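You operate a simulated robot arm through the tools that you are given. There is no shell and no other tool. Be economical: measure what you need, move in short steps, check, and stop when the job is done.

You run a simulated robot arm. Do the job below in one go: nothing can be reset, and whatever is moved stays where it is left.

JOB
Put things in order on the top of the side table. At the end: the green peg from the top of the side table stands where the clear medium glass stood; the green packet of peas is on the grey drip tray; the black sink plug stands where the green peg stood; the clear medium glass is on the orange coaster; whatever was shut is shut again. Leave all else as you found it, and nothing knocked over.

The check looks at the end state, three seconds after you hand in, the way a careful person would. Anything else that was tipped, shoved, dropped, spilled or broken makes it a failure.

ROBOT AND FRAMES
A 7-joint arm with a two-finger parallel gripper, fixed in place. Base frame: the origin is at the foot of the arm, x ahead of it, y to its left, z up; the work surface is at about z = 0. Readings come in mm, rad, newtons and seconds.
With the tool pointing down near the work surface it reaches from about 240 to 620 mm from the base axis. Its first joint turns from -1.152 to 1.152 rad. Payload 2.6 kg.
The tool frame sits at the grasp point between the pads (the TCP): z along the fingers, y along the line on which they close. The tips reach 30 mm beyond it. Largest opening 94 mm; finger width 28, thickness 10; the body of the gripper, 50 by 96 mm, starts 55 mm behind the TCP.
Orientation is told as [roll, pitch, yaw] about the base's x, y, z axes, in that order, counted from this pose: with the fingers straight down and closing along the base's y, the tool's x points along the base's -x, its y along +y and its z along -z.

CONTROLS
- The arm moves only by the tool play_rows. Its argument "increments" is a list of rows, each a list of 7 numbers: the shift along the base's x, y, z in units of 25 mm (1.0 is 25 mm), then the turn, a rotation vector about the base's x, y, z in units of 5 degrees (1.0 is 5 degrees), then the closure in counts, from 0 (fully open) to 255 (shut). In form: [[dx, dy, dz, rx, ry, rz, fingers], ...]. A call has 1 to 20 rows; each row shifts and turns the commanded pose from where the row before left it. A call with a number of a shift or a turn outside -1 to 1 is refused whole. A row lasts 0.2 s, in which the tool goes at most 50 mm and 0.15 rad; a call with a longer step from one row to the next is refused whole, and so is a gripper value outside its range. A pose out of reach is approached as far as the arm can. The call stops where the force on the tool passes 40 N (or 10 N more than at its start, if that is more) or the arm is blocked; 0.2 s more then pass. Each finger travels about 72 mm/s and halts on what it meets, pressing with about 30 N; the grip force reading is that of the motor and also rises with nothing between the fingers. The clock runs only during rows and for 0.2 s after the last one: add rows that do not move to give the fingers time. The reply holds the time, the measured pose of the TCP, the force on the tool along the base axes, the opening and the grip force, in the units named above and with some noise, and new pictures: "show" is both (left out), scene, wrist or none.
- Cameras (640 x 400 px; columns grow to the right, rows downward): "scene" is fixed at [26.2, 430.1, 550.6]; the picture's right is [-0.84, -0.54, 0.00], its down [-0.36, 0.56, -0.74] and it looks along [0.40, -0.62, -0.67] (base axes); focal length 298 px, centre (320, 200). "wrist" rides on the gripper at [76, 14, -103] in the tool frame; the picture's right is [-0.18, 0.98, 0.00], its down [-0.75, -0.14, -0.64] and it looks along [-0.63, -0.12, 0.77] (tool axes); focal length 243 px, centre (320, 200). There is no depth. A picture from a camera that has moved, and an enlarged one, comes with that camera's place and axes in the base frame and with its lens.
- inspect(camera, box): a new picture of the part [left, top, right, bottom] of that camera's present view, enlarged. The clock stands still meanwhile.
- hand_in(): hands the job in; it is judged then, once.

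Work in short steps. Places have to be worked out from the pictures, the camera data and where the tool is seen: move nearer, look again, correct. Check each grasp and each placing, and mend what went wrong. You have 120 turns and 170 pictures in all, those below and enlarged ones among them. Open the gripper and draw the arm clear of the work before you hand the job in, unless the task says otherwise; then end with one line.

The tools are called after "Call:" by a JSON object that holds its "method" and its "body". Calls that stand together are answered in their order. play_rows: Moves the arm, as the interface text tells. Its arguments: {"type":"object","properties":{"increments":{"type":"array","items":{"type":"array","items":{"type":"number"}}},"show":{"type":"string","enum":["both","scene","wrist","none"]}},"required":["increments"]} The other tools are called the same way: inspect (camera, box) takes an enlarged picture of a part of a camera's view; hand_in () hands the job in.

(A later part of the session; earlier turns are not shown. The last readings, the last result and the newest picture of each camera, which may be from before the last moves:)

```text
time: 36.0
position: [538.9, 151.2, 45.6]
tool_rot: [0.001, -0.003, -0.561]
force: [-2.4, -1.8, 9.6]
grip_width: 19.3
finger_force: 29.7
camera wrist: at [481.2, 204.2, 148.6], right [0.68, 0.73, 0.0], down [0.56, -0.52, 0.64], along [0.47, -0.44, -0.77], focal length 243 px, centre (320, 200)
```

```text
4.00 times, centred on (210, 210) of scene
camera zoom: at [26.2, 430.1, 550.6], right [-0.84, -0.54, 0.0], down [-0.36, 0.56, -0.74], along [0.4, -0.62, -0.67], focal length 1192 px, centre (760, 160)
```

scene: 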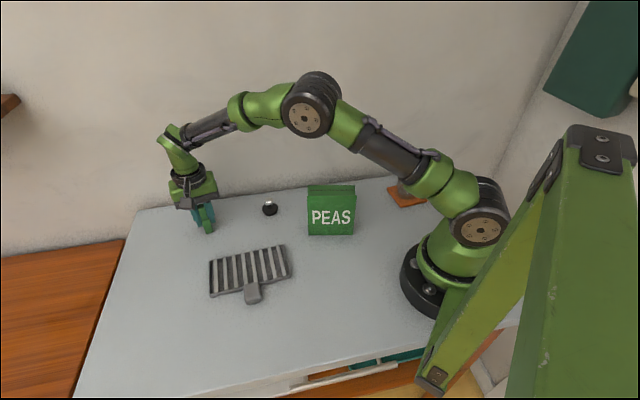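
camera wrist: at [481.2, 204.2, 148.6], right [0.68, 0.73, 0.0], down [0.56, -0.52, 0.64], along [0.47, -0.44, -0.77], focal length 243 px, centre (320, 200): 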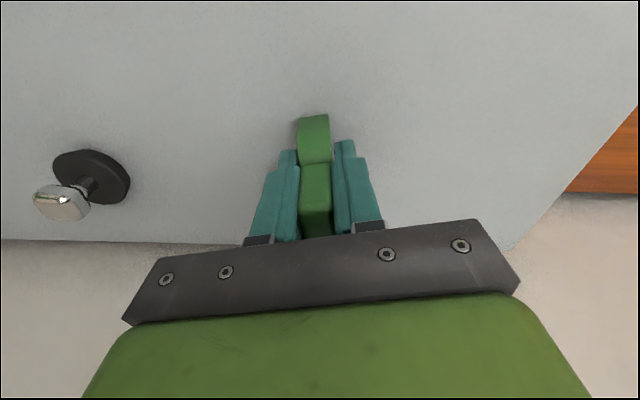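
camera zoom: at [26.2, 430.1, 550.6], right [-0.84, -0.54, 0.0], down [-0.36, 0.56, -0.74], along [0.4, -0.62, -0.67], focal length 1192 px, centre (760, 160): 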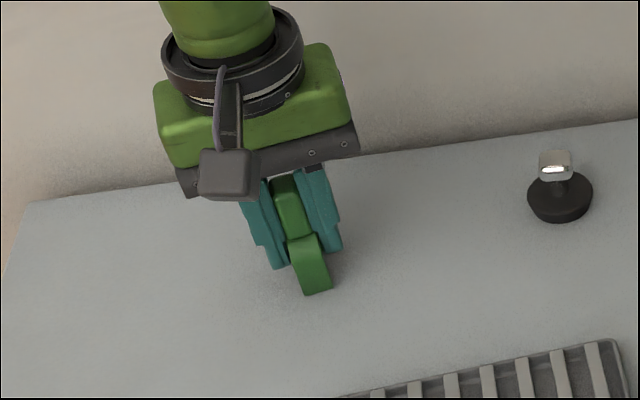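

Contact (about 10 N up) at the same height as at pick-up. I open gradually and rise.

Call:
{"method": "play_rows", "body": {"increments": [[0, 0, 0.03, 0, 0, 0, 200], [0, 0, 0, 0, 0, 0, 170], [0, 0, 0, 0, 0, 0, 120], [0, 0, 0, 0, 0, 0, 60], [0, 0, 0, 0, 0, 0, 0], [0, 0, 0, 0, 0, 0, 0], [0, 0, 0, 0, 0, 0, 0], [0, 0, 0.6, 0, 0, 0, 0], [0, 0, 1, 0, 0, 0, 0], [0, 0, 1, 0, 0, 0, 0], [0, 0, 1, 0, 0, 0, 0], [0, 0, 1, 0, 0, 0, 0], [0, 0, 0, 0, 0, 0, 0]]}}

Call:
{"method": "inspect", "body": {"camera": "scene", "box": [160, 160, 300, 260]}}

Call:
{"method": "inspect", "body": {"camera": "wrist", "box": [120, 40, 420, 240]}}

```text
time: 38.8
position: [537.4, 151.6, 160.6]
tool_rot: [0.0, 0.0, -0.561]
force: [0.1, -0.3, 0.0]
grip_width: 94.1
finger_force: 0.1
camera wrist: at [481.3, 204.2, 263.8], right [0.68, 0.73, 0.0], down [0.56, -0.52, 0.64], along [0.47, -0.44, -0.77], focal length 243 px, centre (320, 200)
```

scene: 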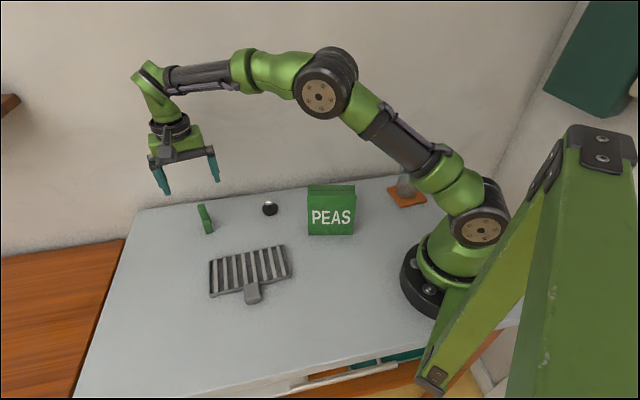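
wrist: 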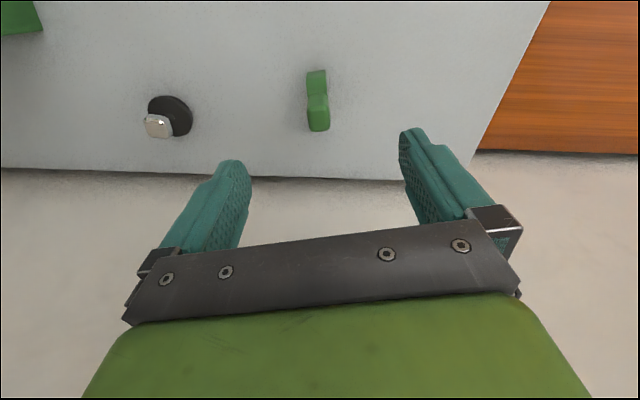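

```text
4.00 times, centred on (230, 210) of scene
camera zoom: at [26.2, 430.1, 550.6], right [-0.84, -0.54, 0.0], down [-0.36, 0.56, -0.74], along [0.4, -0.62, -0.67], focal length 1192 px, centre (680, 160)
```

zoom: 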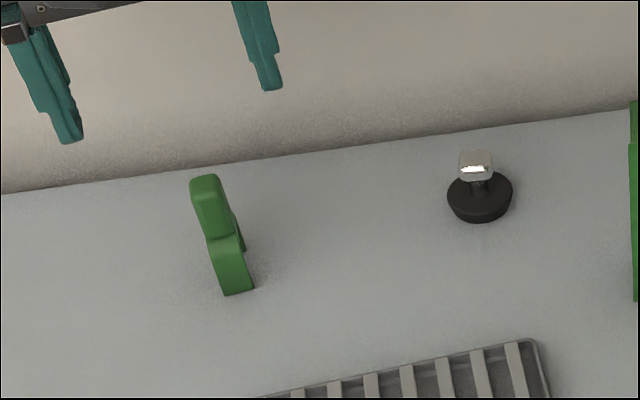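

```text
2.00 times, centred on (270, 140) of wrist
camera zoom: at [481.3, 204.2, 263.8], right [0.68, 0.73, 0.0], down [0.56, -0.52, 0.64], along [0.47, -0.44, -0.77], focal length 485 px, centre (420, 320)
```

zoom: 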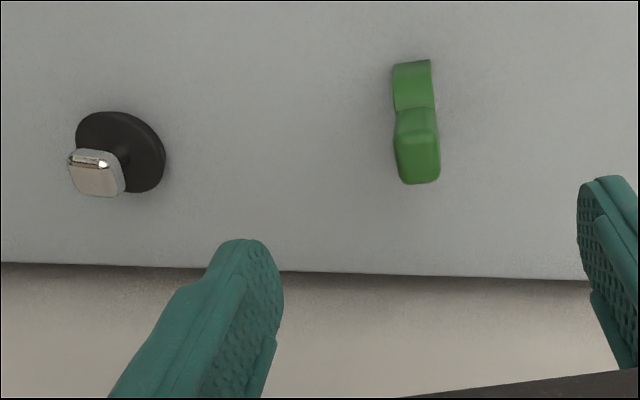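

The peg stands upright at the glass's spot. Wrist views put the plug at about (444,21), disc about 42 mm across, knob top about 38 high; I move above it.

Call:
{"method": "play_rows", "body": {"increments": [[-0.623, -0.867, 0, 0, 0, 0, 0], [-0.623, -0.867, 0, 0, 0, 0, 0], [-0.623, -0.867, 0, 0, 0, 0, 0], [-0.623, -0.867, 0, 0, 0, 0, 0], [-0.623, -0.867, 0, 0, 0, 0, 0], [-0.623, -0.867, 0, 0, 0, 0, 0], [0, 0, -0.5, 0, 0, 0, 0], [0, 0, 0, 0, 0, 0, 0]]}}

Call:
{"method": "inspect", "body": {"camera": "wrist", "box": [240, 50, 400, 170]}}

```text
time: 40.6
position: [444.9, 20.5, 147.0]
tool_rot: [0.0, 0.001, -0.56]
force: [0.1, 0.3, 0.1]
grip_width: 94.0
finger_force: 0.0
camera wrist: at [387.9, 72.9, 249.8], right [0.68, 0.73, 0.0], down [0.56, -0.52, 0.64], along [0.47, -0.44, -0.77], focal length 243 px, centre (320, 200)
```

scene: 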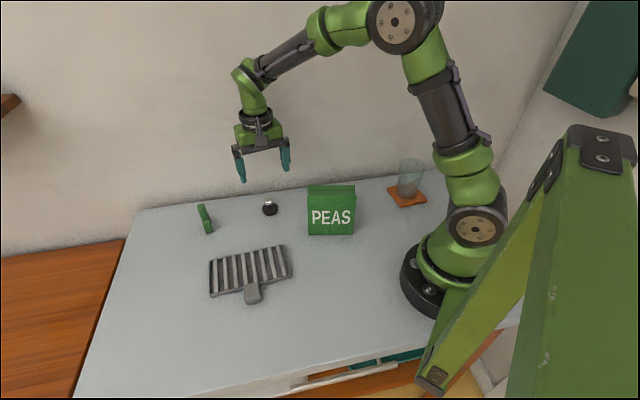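
wrist: 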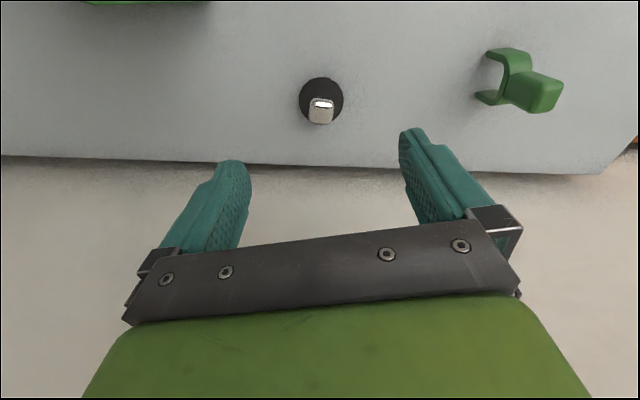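

```text
3.33 times, centred on (320, 110) of wrist
camera zoom: at [387.9, 72.9, 249.8], right [0.68, 0.73, 0.0], down [0.56, -0.52, 0.64], along [0.47, -0.44, -0.77], focal length 809 px, centre (320, 500)
```

zoom: 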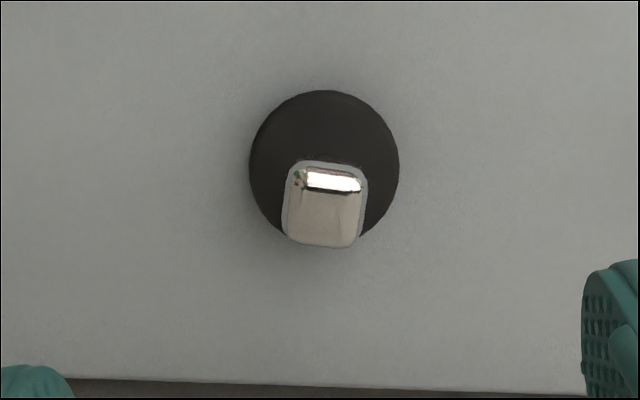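

Plug centre (443.7,22.4), knob about 20 mm wide and 45–48 high. I go down to z≈48, keeping the tips above the disc.

Call:
{"method": "play_rows", "body": {"increments": [[-0.04, 0.07, -0.8, 0, 0, 0, 0], [0, 0, -0.8, 0, 0, 0, 0], [0, 0, -0.8, 0, 0, 0, 0], [0, 0, -0.8, 0, 0, 0, 0], [0, 0, -0.7, 0, 0, 0, 0], [0, 0, 0, 0, 0, 0, 0]]}}

Call:
{"method": "inspect", "body": {"camera": "scene", "box": [220, 150, 320, 230]}}

```text
time: 42.0
position: [442.2, 21.8, 49.7]
tool_rot: [0.001, -0.001, -0.562]
force: [0.0, -0.5, -0.1]
grip_width: 94.0
finger_force: 0.1
camera wrist: at [385.9, 74.6, 152.6], right [0.68, 0.73, 0.0], down [0.56, -0.52, 0.64], along [0.47, -0.44, -0.77], focal length 243 px, centre (320, 200)
```

scene: 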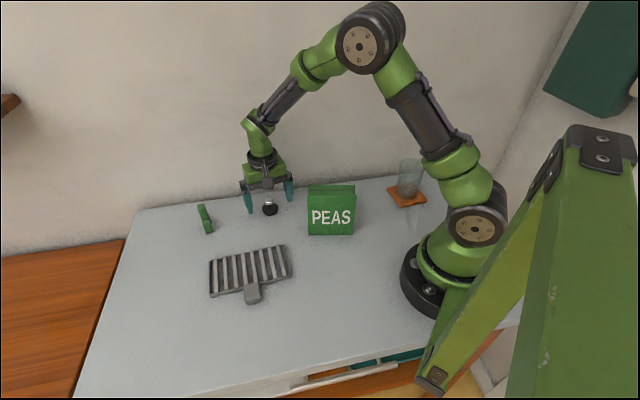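
wrist: 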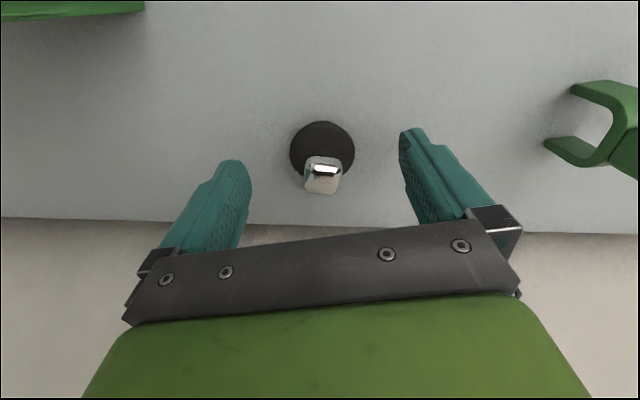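

```text
5.00 times, centred on (270, 190) of scene
camera zoom: at [26.2, 430.1, 550.6], right [-0.84, -0.54, 0.0], down [-0.36, 0.56, -0.74], along [0.4, -0.62, -0.67], focal length 1490 px, centre (570, 250)
```

zoom: 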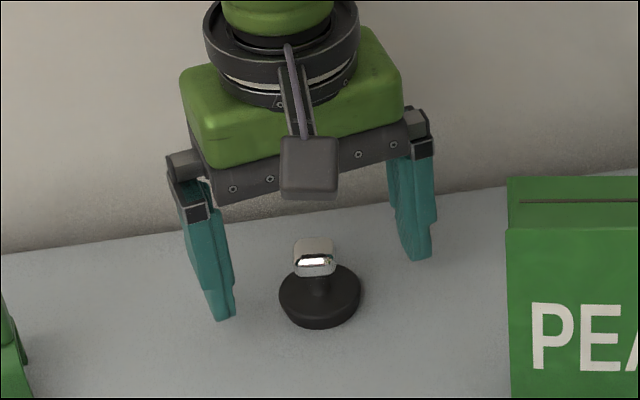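

Plug is centred between the fingers, knob top at about 42. I lower 2.5 mm and close gently.

Call:
{"method": "play_rows", "body": {"increments": [[0.02, 0.04, -0.1, 0, 0, 0, 60], [0, 0, 0, 0, 0, 0, 120], [0, 0, 0, 0, 0, 0, 160], [0, 0, 0, 0, 0, 0, 190], [0, 0, 0, 0, 0, 0, 210], [0, 0, 0, 0, 0, 0, 230], [0, 0, 0, 0, 0, 0, 230], [0, 0, 0, 0, 0, 0, 230]]}}

Call:
{"method": "inspect", "body": {"camera": "scene", "box": [220, 150, 320, 230]}}

```text
time: 43.8
position: [443.8, 23.5, 47.3]
tool_rot: [0.001, 0.001, -0.561]
force: [0.8, -0.1, -0.1]
grip_width: 26.2
finger_force: 30.7
camera wrist: at [387.1, 75.9, 150.3], right [0.68, 0.73, 0.0], down [0.56, -0.52, 0.64], along [0.47, -0.44, -0.77], focal length 243 px, centre (320, 200)
```

scene: 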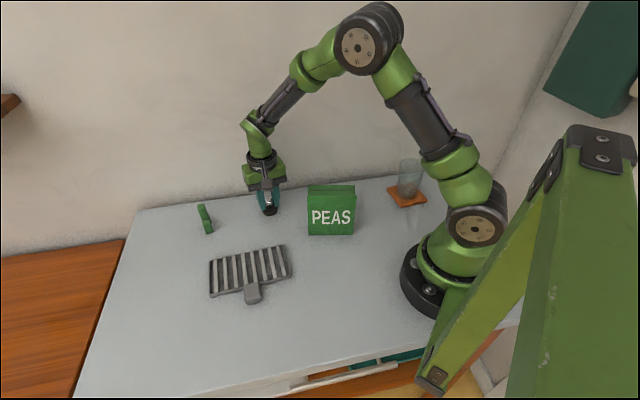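
wrist: 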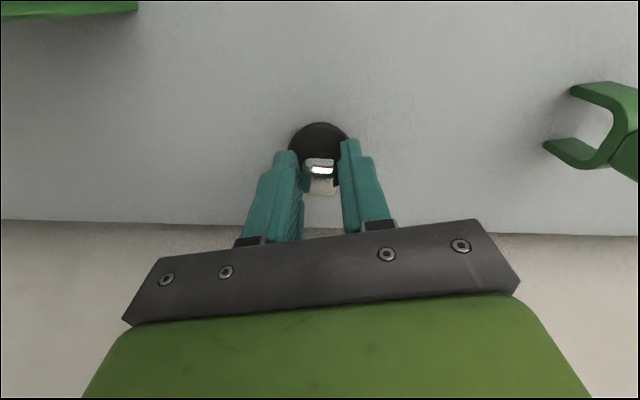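

```text
5.00 times, centred on (270, 190) of scene
camera zoom: at [26.2, 430.1, 550.6], right [-0.84, -0.54, 0.0], down [-0.36, 0.56, -0.74], along [0.4, -0.62, -0.67], focal length 1490 px, centre (570, 250)
```

zoom: 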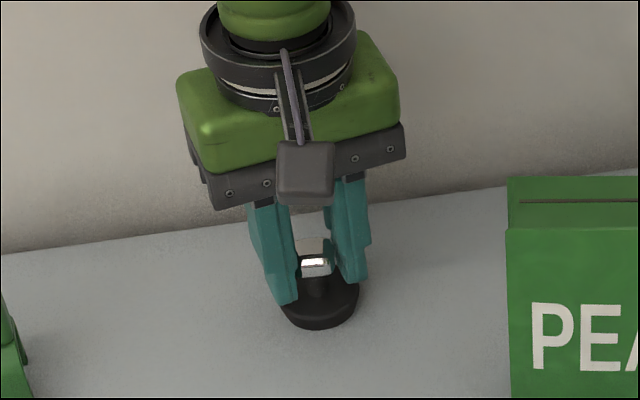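

Knob held at 26 mm. I lift and check.

Call:
{"method": "play_rows", "body": {"increments": [[0, 0, 0.3, 0, 0, 0, 230], [0, 0, 0.7, 0, 0, 0, 230], [0, 0, 1, 0, 0, 0, 230], [0, 0, 1, 0, 0, 0, 230], [0, 0, 1, 0, 0, 0, 230], [0, 0, 0.5, 0, 0, 0, 230], [0, 0, 0, 0, 0, 0, 230]]}}

Call:
{"method": "inspect", "body": {"camera": "scene", "box": [200, 110, 320, 210]}}

```text
time: 45.4
position: [444.0, 24.5, 160.8]
tool_rot: [-0.001, 0.0, -0.561]
force: [0.8, -0.7, -0.7]
grip_width: 25.6
finger_force: 30.4
camera wrist: at [386.3, 76.3, 264.8], right [0.68, 0.73, 0.0], down [0.56, -0.52, 0.64], along [0.47, -0.44, -0.77], focal length 243 px, centre (320, 200)
```

scene: 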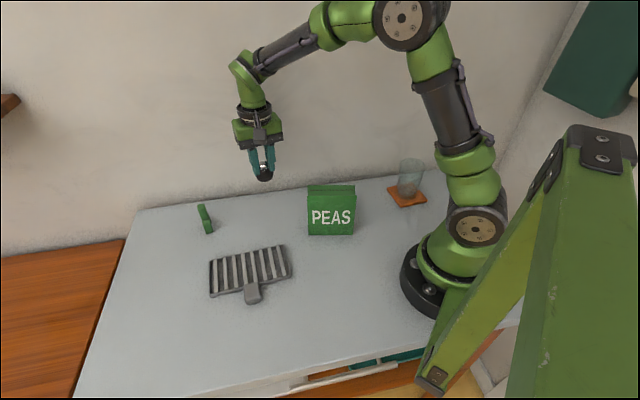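
wrist: 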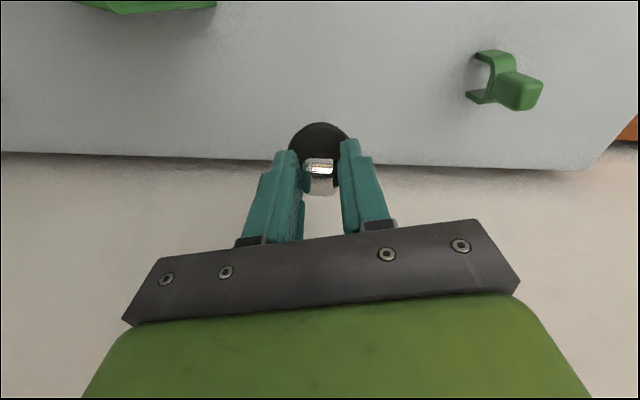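

```text
4.00 times, centred on (260, 160) of scene
camera zoom: at [26.2, 430.1, 550.6], right [-0.84, -0.54, 0.0], down [-0.36, 0.56, -0.74], along [0.4, -0.62, -0.67], focal length 1192 px, centre (560, 360)
```

zoom: 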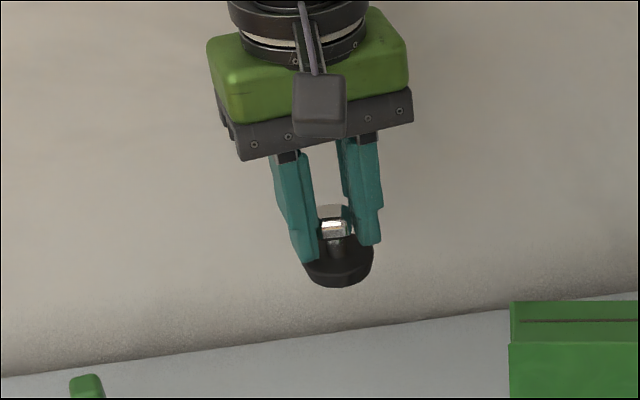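

Plug lifted level. I carry it to the peg's old spot.

Call:
{"method": "play_rows", "body": {"increments": [[-0.232, 0.892, 0, 0, 0, 0, 230], [-0.232, 0.892, 0, 0, 0, 0, 230], [-0.232, 0.892, 0, 0, 0, 0, 230], [-0.232, 0.892, 0, 0, 0, 0, 230], [-0.232, 0.892, 0, 0, 0, 0, 230], [-0.232, 0.892, 0, 0, 0, 0, 230], [-0.232, 0.892, 0, 0, 0, 0, 230], [-0.232, 0.892, 0, 0, 0, 0, 230], [-0.232, 0.892, 0, 0, 0, 0, 230], [-0.232, 0.892, 0, 0, 0, 0, 230], [-0.232, 0.892, 0, 0, 0, 0, 230], [-0.232, 0.892, 0, 0, 0, 0, 230], [-0.232, 0.892, 0, 0, 0, 0, 230], [-0.232, 0.892, 0, 0, 0, 0, 230], [-0.232, 0.892, 0, 0, 0, 0, 230], [-0.232, 0.892, 0, 0, 0, 0, 230], [-0.232, 0.892, 0, 0, 0, 0, 230], [0, 0, 0, 0, 0, 0, 230]]}}

```text
time: 49.2
position: [344.8, 403.7, 159.3]
tool_rot: [0.0, 0.001, -0.562]
force: [-0.1, -0.7, 0.1]
grip_width: 21.0
finger_force: 30.4
camera wrist: at [287.9, 456.5, 262.1], right [0.68, 0.73, 0.0], down [0.56, -0.52, 0.64], along [0.47, -0.44, -0.77], focal length 243 px, centre (320, 200)
```

scene: 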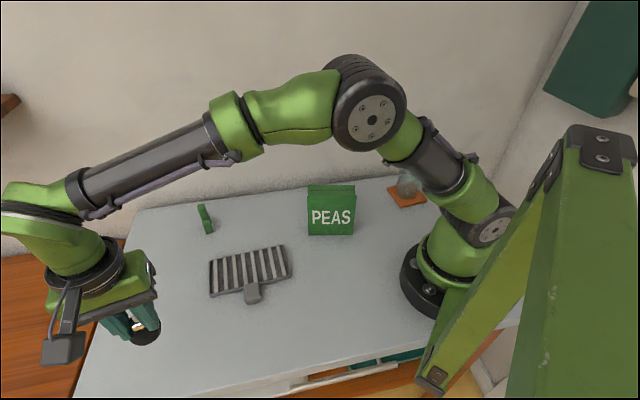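
wrist: 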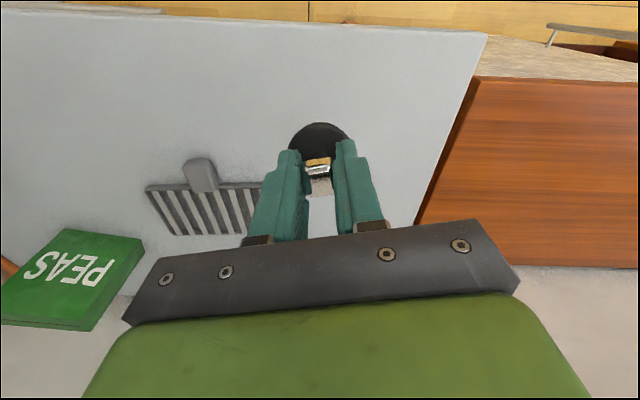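

Grip settled to 21 mm (knob aligned itself), plug still level. I lower to about 50 and creep to contact.

Call:
{"method": "play_rows", "body": {"increments": [[0.02, -0.01, -0.9, 0, 0, 0, 230], [0, 0, -0.9, 0, 0, 0, 230], [0, 0, -0.9, 0, 0, 0, 230], [0, 0, -0.9, 0, 0, 0, 230], [0, 0, -0.6, 0, 0, 0, 230], [0, 0, -0.1, 0, 0, 0, 230], [0, 0, -0.06, 0, 0, 0, 230], [0, 0, -0.04, 0, 0, 0, 230], [0, 0, 0, 0, 0, 0, 230]]}}

Call:
{"method": "inspect", "body": {"camera": "scene", "box": [110, 310, 220, 400]}}

```text
time: 51.2
position: [346.9, 401.2, 49.5]
tool_rot: [0.001, 0.0, -0.561]
force: [0.5, -0.6, -1.2]
grip_width: 21.1
finger_force: 29.7
camera wrist: at [288.9, 455.5, 153.3], right [0.68, 0.73, 0.0], down [0.56, -0.52, 0.64], along [0.47, -0.44, -0.77], focal length 243 px, centre (320, 200)
```

scene: 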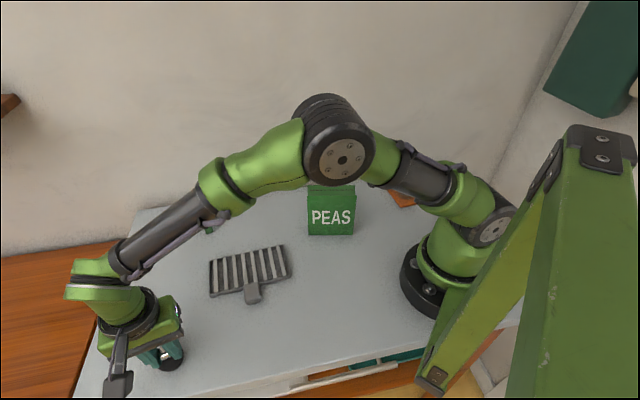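
wrist: 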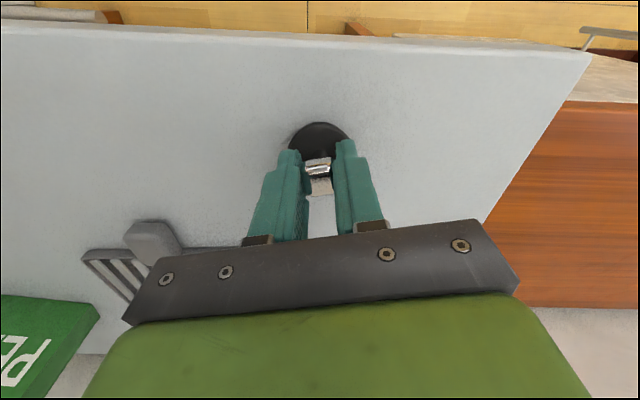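

```text
4.44 times, centred on (165, 355) of scene
camera zoom: at [26.2, 430.1, 550.6], right [-0.84, -0.54, 0.0], down [-0.36, 0.56, -0.74], along [0.4, -0.63, -0.67], focal length 1325 px, centre (1009, -489)
```

zoom: 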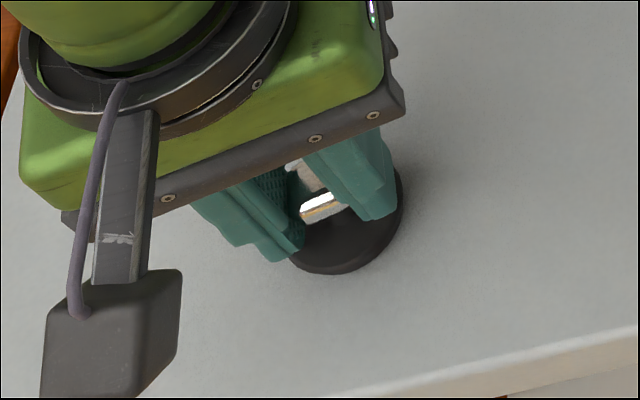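

Not yet in contact at 49.5. I creep down further.

Call:
{"method": "play_rows", "body": {"increments": [[-0.03, 0.06, -0.04, 0, 0, 0, 230], [0, 0, -0.04, 0, 0, 0, 230], [0, 0, -0.04, 0, 0, 0, 230], [0, 0, 0, 0, 0, 0, 230]], "show": "none"}}

```text
time: 52.2
position: [345.4, 404.1, 46.4]
tool_rot: [-0.002, 0.001, -0.563]
force: [-0.9, -0.6, 1.4]
grip_width: 21.1
finger_force: 29.9
```

Call:
{"method": "play_rows", "body": {"increments": [[0, 0, -0.04, 0, 0, 0, 230], [0, 0, -0.04, 0, 0, 0, 230], [0, 0, 0, 0, 0, 0, 230]], "show": "none"}}

```text
time: 53.0
position: [346.8, 404.5, 47.2]
tool_rot: [0.005, 0.001, -0.561]
force: [-4.9, -7.7, 20.3]
grip_width: 20.8
finger_force: 30.0
```

Contact is made (20 N up). I ease up 1 mm, open gradually and rise.

Call:
{"method": "play_rows", "body": {"increments": [[0, 0, 0.06, 0, 0, 0, 230], [0, 0, 0, 0, 0, 0, 200], [0, 0, 0, 0, 0, 0, 170], [0, 0, 0, 0, 0, 0, 120], [0, 0, 0, 0, 0, 0, 60], [0, 0, 0, 0, 0, 0, 0], [0, 0, 0, 0, 0, 0, 0], [0, 0, 0, 0, 0, 0, 0], [0, 0, 0.6, 0, 0, 0, 0], [0, 0, 1, 0, 0, 0, 0], [0, 0, 1, 0, 0, 0, 0], [0, 0, 1, 0, 0, 0, 0], [0, 0, 1, 0, 0, 0, 0], [0, 0, 1, 0, 0, 0, 0], [0, 0, 0, 0, 0, 0, 0]]}}

Call:
{"method": "inspect", "body": {"camera": "scene", "box": [110, 310, 220, 400]}}

```text
time: 56.2
position: [345.7, 404.8, 187.3]
tool_rot: [-0.001, -0.002, -0.561]
force: [0.4, -0.6, -0.4]
grip_width: 93.8
finger_force: 0.1
camera wrist: at [288.4, 457.8, 289.9], right [0.68, 0.73, 0.0], down [0.56, -0.52, 0.64], along [0.47, -0.44, -0.77], focal length 243 px, centre (320, 200)
```

scene: 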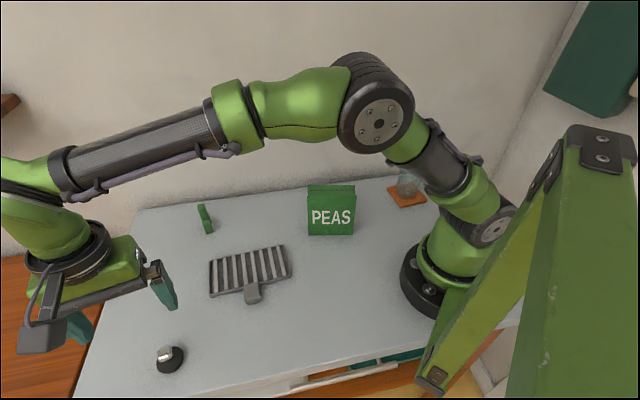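
wrist: 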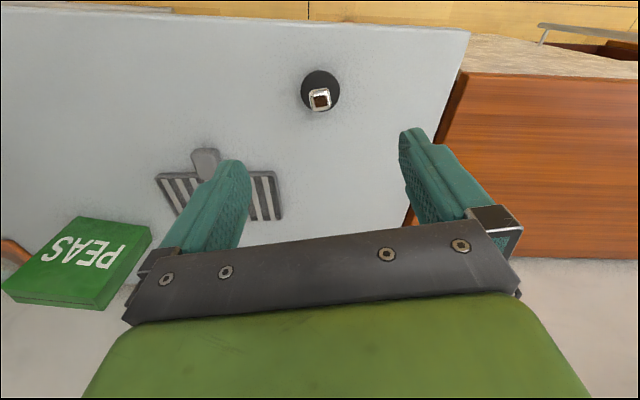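

```text
4.44 times, centred on (165, 355) of scene
camera zoom: at [26.2, 430.1, 550.6], right [-0.84, -0.54, 0.0], down [-0.36, 0.56, -0.74], along [0.4, -0.62, -0.67], focal length 1325 px, centre (1009, -489)
```

zoom: 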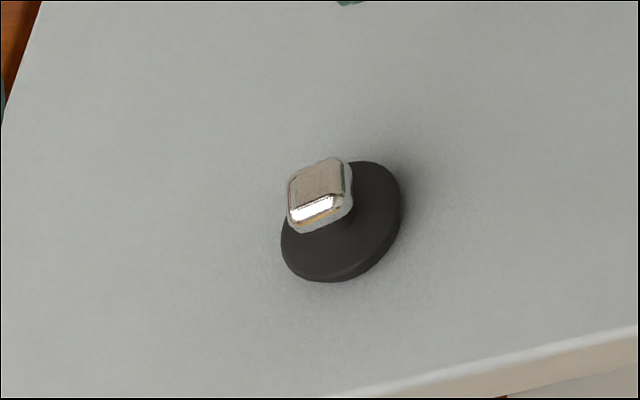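

Plug stands at (346,404). Next the peas packet: about 109×36×127 mm, standing, wide direction at about 33°. I rise and move above it, turning to yaw +33°.

Call:
{"method": "play_rows", "body": {"increments": [[0, 0, 1, 0, 0, 0, 0], [0, 0, 1, 0, 0, 0, 0], [0, 0, 1, 0, 0, 0, 0], [-0.155, -0.906, 0, 0, 0, 0.765, 0], [-0.155, -0.906, 0, 0, 0, 0.765, 0], [-0.155, -0.906, 0, 0, 0, 0.765, 0], [-0.155, -0.906, 0, 0, 0, 0.765, 0], [-0.155, -0.906, 0, 0, 0, 0.765, 0], [-0.155, -0.906, 0, 0, 0, 0.765, 0], [-0.155, -0.906, 0, 0, 0, 0.765, 0], [-0.155, -0.906, 0, 0, 0, 0.765, 0], [-0.155, -0.906, 0, 0, 0, 0.765, 0], [-0.155, -0.906, 0, 0, 0, 0.765, 0], [-0.155, -0.906, 0, 0, 0, 0.765, 0], [-0.155, -0.906, 0, 0, 0, 0.765, 0], [-0.155, -0.906, 0, 0, 0, 0.765, 0], [-0.155, -0.906, 0, 0, 0, 0.765, 0], [-0.155, -0.906, 0, 0, 0, 0.765, 0], [-0.155, -0.906, 0, 0, 0, 0.765, 0], [-0.155, -0.906, 0, 0, 0, 0.765, 0]]}}

Call:
{"method": "inspect", "body": {"camera": "wrist", "box": [160, 0, 480, 200]}}

```text
time: 60.4
position: [277.7, 18.5, 262.3]
tool_rot: [0.0, 0.001, 0.577]
force: [-0.9, -0.2, 0.9]
grip_width: 93.9
finger_force: 0.0
camera wrist: at [205.4, -11.5, 365.3], right [-0.38, 0.92, 0.0], down [0.71, 0.29, 0.64], along [0.59, 0.24, -0.77], focal length 243 px, centre (320, 200)
```

scene: 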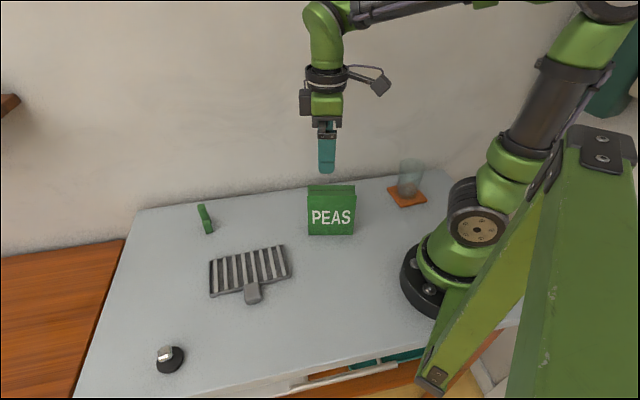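
wrist: 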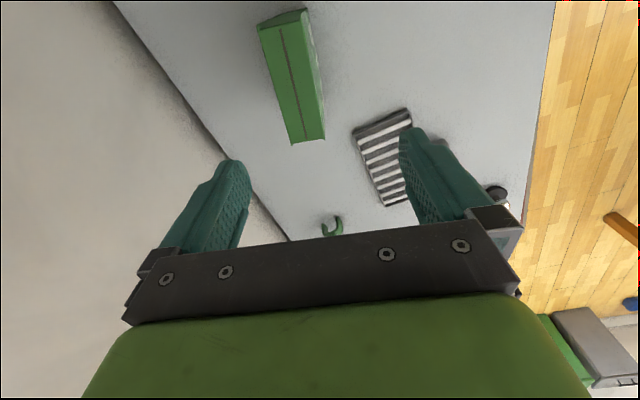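

```text
2.00 times, centred on (320, 100) of wrist
camera zoom: at [205.4, -11.5, 365.3], right [-0.38, 0.92, 0.0], down [0.71, 0.29, 0.64], along [0.59, 0.24, -0.77], focal length 485 px, centre (320, 400)
```

zoom: 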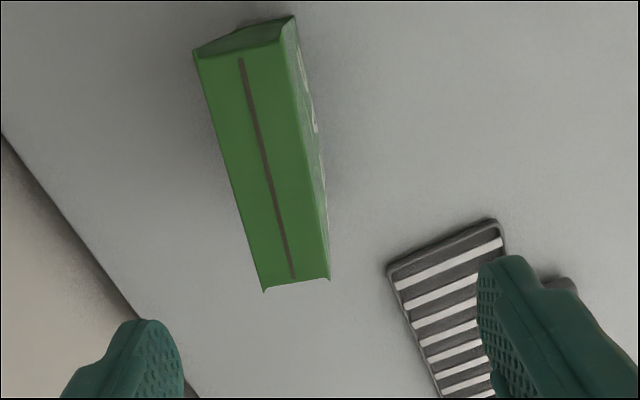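

Packet top centre is about (277,-7), 104×36, direction 33.5°. I shift over it and go to z≈180 for a check.

Call:
{"method": "play_rows", "body": {"increments": [[-0.02, -0.5, 0, 0, 0, 0, 0], [-0.02, -0.52, 0, 0, 0, 0, 0], [0, 0, -0.9, 0, 0, 0, 0], [0, 0, -0.9, 0, 0, 0, 0], [0, 0, -0.9, 0, 0, 0, 0], [0, 0, -0.6, 0, 0, 0, 0], [0, 0, 0, 0, 0, 0, 0]]}}

Call:
{"method": "inspect", "body": {"camera": "scene", "box": [280, 100, 400, 250]}}

```text
time: 62.0
position: [277.2, -7.0, 180.3]
tool_rot: [0.0, 0.0, 0.574]
force: [-0.5, -0.5, 0.3]
grip_width: 93.9
finger_force: 0.1
camera wrist: at [204.9, -37.2, 283.5], right [-0.38, 0.93, 0.0], down [0.71, 0.29, 0.64], along [0.59, 0.24, -0.77], focal length 243 px, centre (320, 200)
```

scene: 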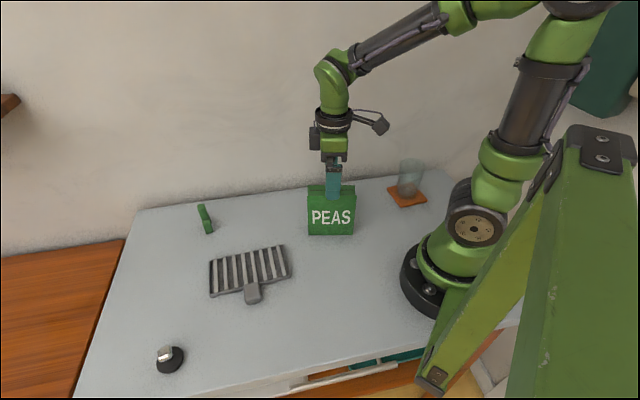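
wrist: 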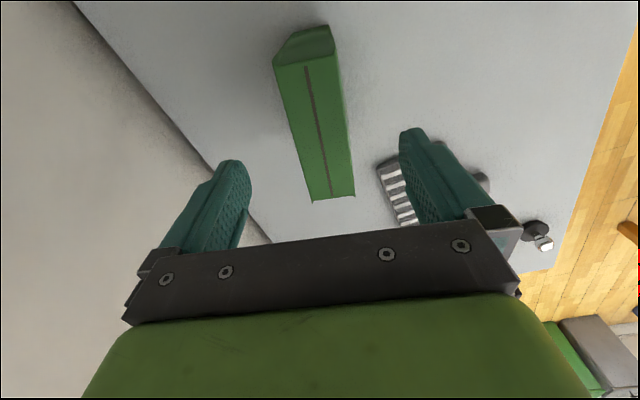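

```text
2.67 times, centred on (340, 175) of scene
camera zoom: at [26.2, 430.1, 550.6], right [-0.84, -0.54, 0.0], down [-0.36, 0.56, -0.74], along [0.4, -0.62, -0.67], focal length 795 px, centre (267, 267)
```

zoom: 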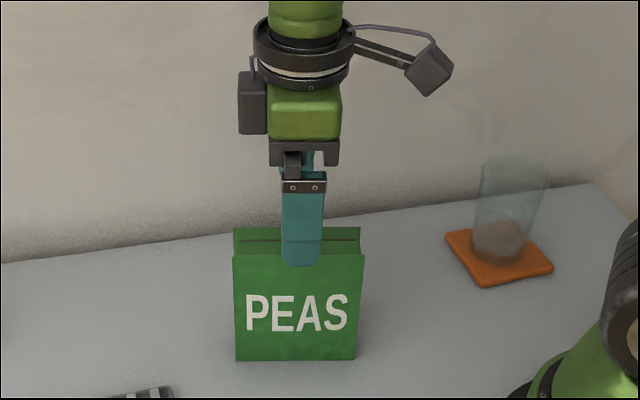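

Geometry is confirmed (H≈127). I descend to z≈92.

Call:
{"method": "play_rows", "body": {"increments": [[0, 0, -0.9, 0, 0, 0, 0], [0, 0, -0.9, 0, 0, 0, 0], [0, 0, -0.9, 0, 0, 0, 0], [0, 0, -0.83, 0, 0, 0, 0], [0, 0, 0, 0, 0, 0, 0]], "show": "wrist"}}

Call:
{"method": "inspect", "body": {"camera": "scene", "box": [280, 130, 400, 250]}}

```text
time: 63.2
position: [277.1, -7.1, 89.0]
tool_rot: [-0.001, 0.0, 0.573]
force: [-0.3, 0.1, 0.2]
grip_width: 94.0
finger_force: 0.1
camera wrist: at [205.6, -37.1, 192.9], right [-0.38, 0.93, 0.0], down [0.71, 0.29, 0.64], along [0.59, 0.24, -0.77], focal length 243 px, centre (320, 200)
```

wrist: 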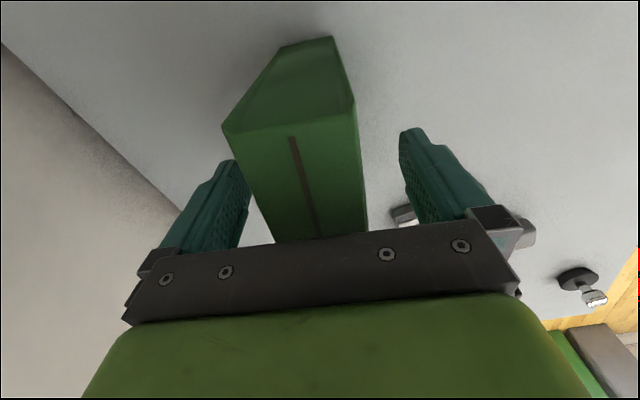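

```text
3.33 times, centred on (340, 190) of scene
camera zoom: at [26.3, 430.1, 550.6], right [-0.84, -0.54, 0.0], down [-0.36, 0.56, -0.74], along [0.4, -0.62, -0.67], focal length 994 px, centre (253, 233)
```

zoom: 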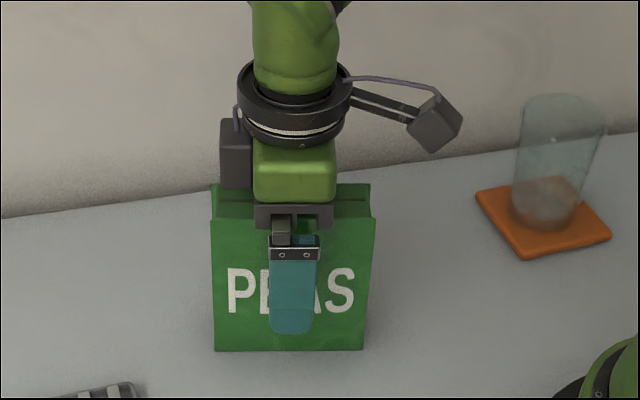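

Fingers straddle the packet. I close gradually.

Call:
{"method": "play_rows", "body": {"increments": [[0, 0, 0, 0, 0, 0, 50], [0, 0, 0, 0, 0, 0, 100], [0, 0, 0, 0, 0, 0, 140], [0, 0, 0, 0, 0, 0, 160], [0, 0, 0, 0, 0, 0, 180], [0, 0, 0, 0, 0, 0, 190], [0, 0, 0, 0, 0, 0, 190]], "show": "none"}}

Call:
{"method": "inspect", "body": {"camera": "scene", "box": [280, 130, 400, 250]}}

```text
time: 64.8
position: [277.9, -8.5, 90.2]
tool_rot: [0.001, -0.001, 0.576]
force: [-0.8, 1.3, -0.4]
grip_width: 49.0
finger_force: 30.1
```

```text
3.33 times, centred on (340, 190) of scene
camera zoom: at [26.3, 430.1, 550.6], right [-0.84, -0.54, 0.0], down [-0.36, 0.56, -0.74], along [0.4, -0.62, -0.67], focal length 994 px, centre (253, 233)
```

zoom: 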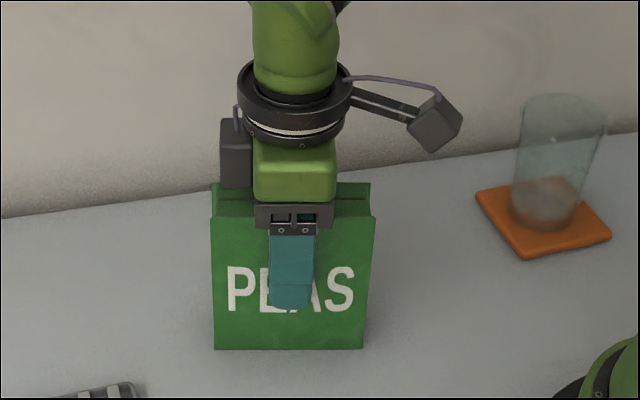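

Gripped at 49 mm (the packet bulges). I lift it and check.

Call:
{"method": "play_rows", "body": {"increments": [[0, 0, 0.2, 0, 0, 0, 190], [0, 0, 0.4, 0, 0, 0, 190], [0, 0, 0.8, 0, 0, 0, 190], [0, 0, 0.8, 0, 0, 0, 190], [0, 0, 0.8, 0, 0, 0, 190], [0, 0, 0, 0, 0, 0, 190]]}}

```text
time: 66.2
position: [277.9, -7.0, 165.7]
tool_rot: [0.0, 0.0, 0.576]
force: [0.8, -0.4, -3.8]
grip_width: 49.3
finger_force: 29.9
camera wrist: at [206.1, -35.9, 268.8], right [-0.38, 0.92, 0.0], down [0.71, 0.29, 0.64], along [0.59, 0.24, -0.77], focal length 243 px, centre (320, 200)
```

scene: 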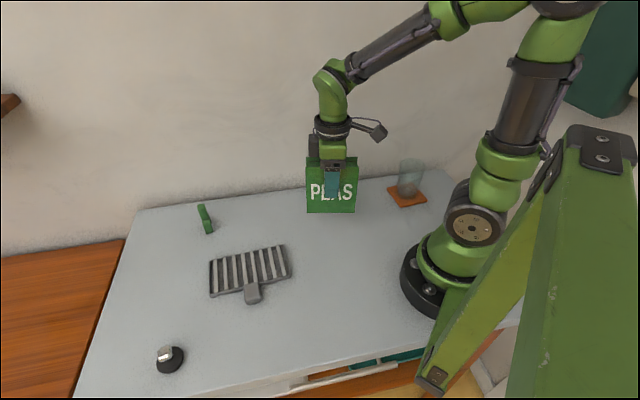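
wrist: 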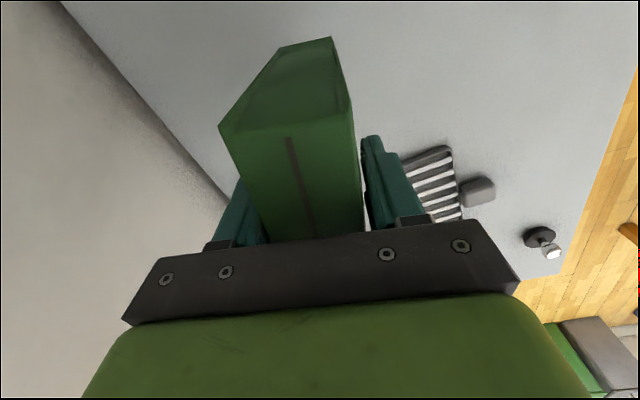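

Lifted cleanly. Tray centre from several wrist views: (360.5,189), long axis 49°. I carry the packet there, turning +16° to align.

Call:
{"method": "play_rows", "body": {"increments": [[0.367, 0.871, 0, 0, 0, 0.356, 190], [0.367, 0.871, 0, 0, 0, 0.356, 190], [0.367, 0.871, 0, 0, 0, 0.356, 190], [0.367, 0.871, 0, 0, 0, 0.356, 190], [0.367, 0.871, 0, 0, 0, 0.356, 190], [0.367, 0.871, 0, 0, 0, 0.356, 190], [0.367, 0.871, 0, 0, 0, 0.356, 190], [0.367, 0.871, 0, 0, 0, 0.356, 190], [0.367, 0.871, 0, 0, 0, 0.356, 190], [0, 0, 0, 0, 0, 0, 190], [0, 0, 0, 0, 0, 0, 190]]}}

Call:
{"method": "inspect", "body": {"camera": "scene", "box": [180, 130, 340, 310]}}

```text
time: 68.6
position: [360.0, 189.8, 165.8]
tool_rot: [0.0, 0.0, 0.854]
force: [-0.1, -0.3, -3.5]
grip_width: 49.3
finger_force: 30.4
camera wrist: at [298.8, 142.5, 269.2], right [-0.62, 0.78, 0.0], down [0.6, 0.48, 0.64], along [0.5, 0.4, -0.77], focal length 243 px, centre (320, 200)
```

scene: 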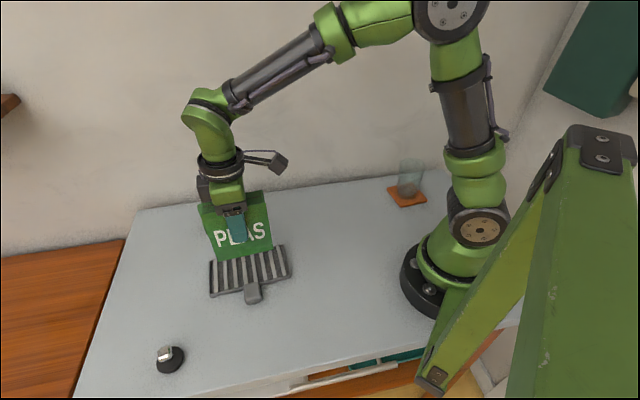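
wrist: 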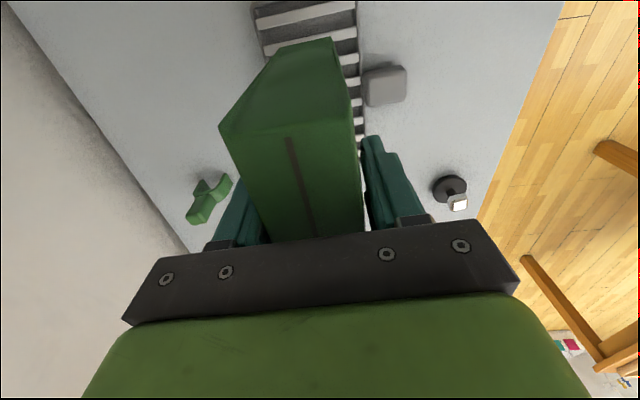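

```text
2.22 times, centred on (260, 220) of scene
camera zoom: at [26.3, 430.1, 550.6], right [-0.84, -0.54, 0.0], down [-0.36, 0.56, -0.74], along [0.4, -0.63, -0.67], focal length 662 px, centre (453, 156)
```

zoom: 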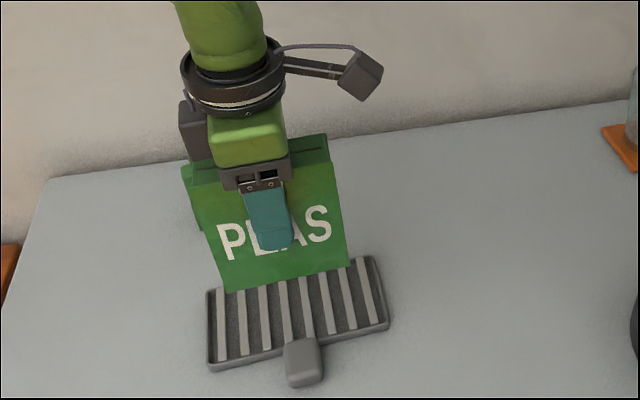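

Packet is parallel to and over the tray. I lower to z≈112 and look.

Call:
{"method": "play_rows", "body": {"increments": [[0, 0, -0.7, 0, 0, 0, 190], [0, 0, -0.7, 0, 0, 0, 190], [0, 0, -0.6, 0, 0, 0, 190], [0, 0, -0.15, 0, 0, 0, 190], [0, 0, 0, 0, 0, 0, 190]]}}

Call:
{"method": "inspect", "body": {"camera": "scene", "box": [180, 170, 320, 310]}}

Call:
{"method": "inspect", "body": {"camera": "wrist", "box": [200, 0, 440, 150]}}

```text
time: 69.8
position: [360.3, 189.0, 112.0]
tool_rot: [-0.001, 0.001, 0.855]
force: [-0.3, 0.9, -3.1]
grip_width: 49.3
finger_force: 29.9
camera wrist: at [299.3, 141.8, 215.4], right [-0.62, 0.78, 0.0], down [0.6, 0.48, 0.64], along [0.5, 0.4, -0.77], focal length 243 px, centre (320, 200)
```

scene: 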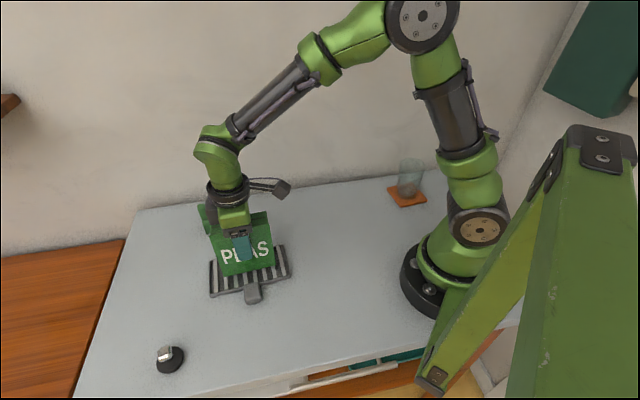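
wrist: 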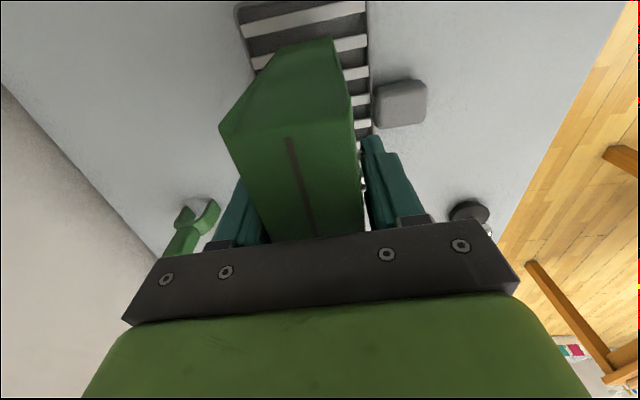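

```text
2.86 times, centred on (250, 240) of scene
camera zoom: at [26.3, 430.1, 550.6], right [-0.84, -0.54, 0.0], down [-0.36, 0.56, -0.74], along [0.4, -0.63, -0.67], focal length 852 px, centre (520, 86)
```

zoom: 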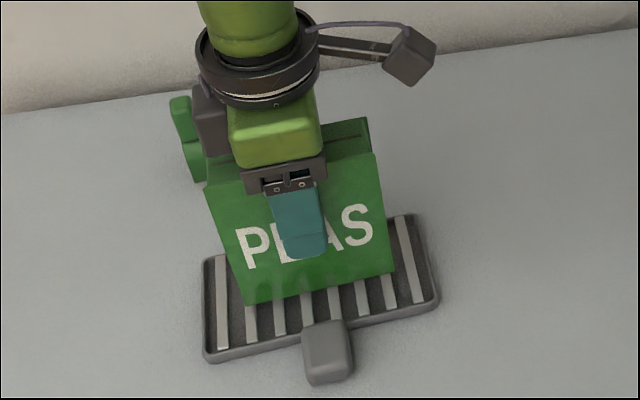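

```text
2.67 times, centred on (320, 75) of wrist
camera zoom: at [299.3, 141.8, 215.4], right [-0.62, 0.78, 0.0], down [0.6, 0.48, 0.64], along [0.5, 0.4, -0.77], focal length 647 px, centre (320, 533)
```

zoom: 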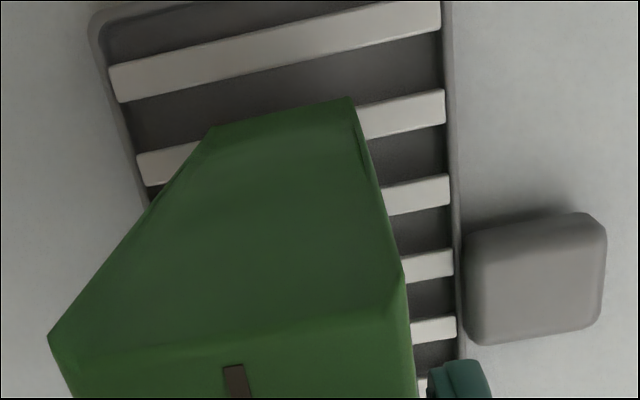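

Packet is well centred over the tray. I creep down to contact.

Call:
{"method": "play_rows", "body": {"increments": [[0, 0, -0.25, 0, 0, 0, 190], [0, 0, -0.06, 0, 0, 0, 190], [0, 0, -0.04, 0, 0, 0, 190], [0, 0, -0.04, 0, 0, 0, 190], [0, 0, 0, 0, 0, 0, 190]], "show": "none"}}

```text
time: 71.0
position: [360.8, 188.7, 104.7]
tool_rot: [0.001, -0.001, 0.853]
force: [-4.3, -2.7, 17.0]
grip_width: 49.1
finger_force: 30.0
```

Contact (17 N up) at z≈104. I ease and open gradually, then check before rising.

Call:
{"method": "play_rows", "body": {"increments": [[0, 0, 0.04, 0, 0, 0, 190], [0, 0, 0, 0, 0, 0, 115], [0, 0, 0, 0, 0, 0, 100], [0, 0, 0, 0, 0, 0, 70], [0, 0, 0, 0, 0, 0, 30], [0, 0, 0, 0, 0, 0, 0], [0, 0, 0, 0, 0, 0, 0], [0, 0, 0, 0, 0, 0, 0]]}}

Call:
{"method": "inspect", "body": {"camera": "scene", "box": [180, 170, 320, 310]}}

```text
time: 72.8
position: [359.3, 187.9, 102.4]
tool_rot: [0.0, 0.0, 0.856]
force: [0.3, 0.1, -0.2]
grip_width: 94.1
finger_force: 0.1
camera wrist: at [298.9, 141.1, 206.7], right [-0.62, 0.78, 0.0], down [0.6, 0.48, 0.64], along [0.5, 0.4, -0.77], focal length 243 px, centre (320, 200)
```

scene: 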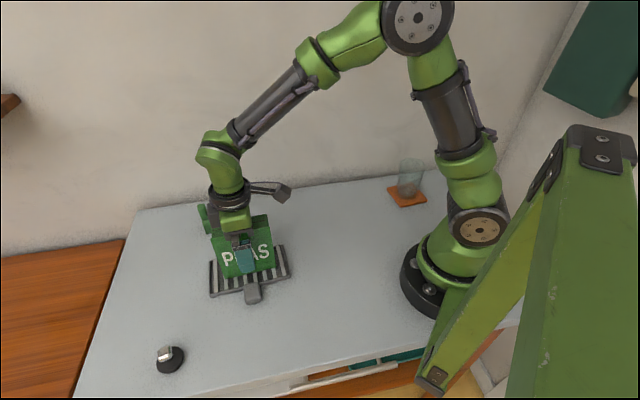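
wrist: 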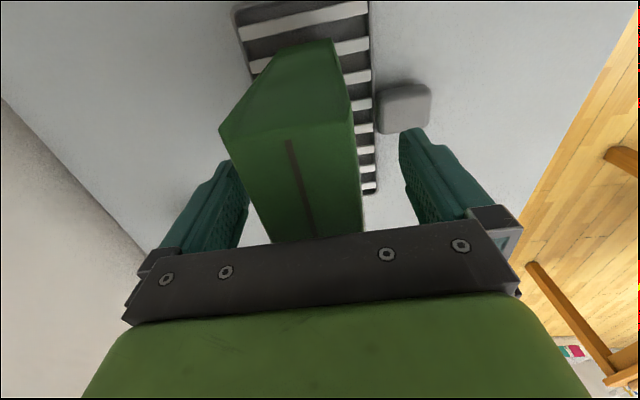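

```text
2.86 times, centred on (250, 240) of scene
camera zoom: at [26.2, 430.1, 550.6], right [-0.84, -0.54, 0.0], down [-0.36, 0.56, -0.74], along [0.4, -0.62, -0.67], focal length 852 px, centre (520, 86)
```

zoom: 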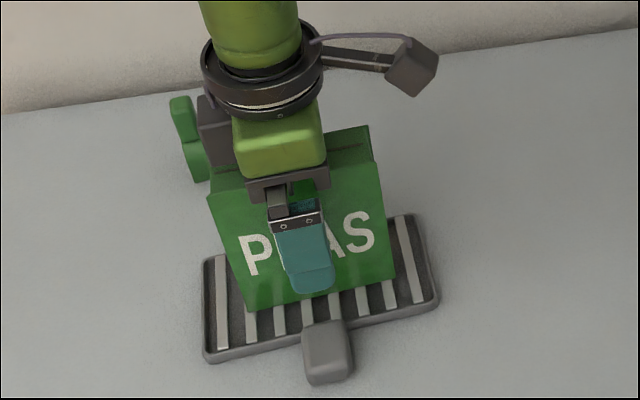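

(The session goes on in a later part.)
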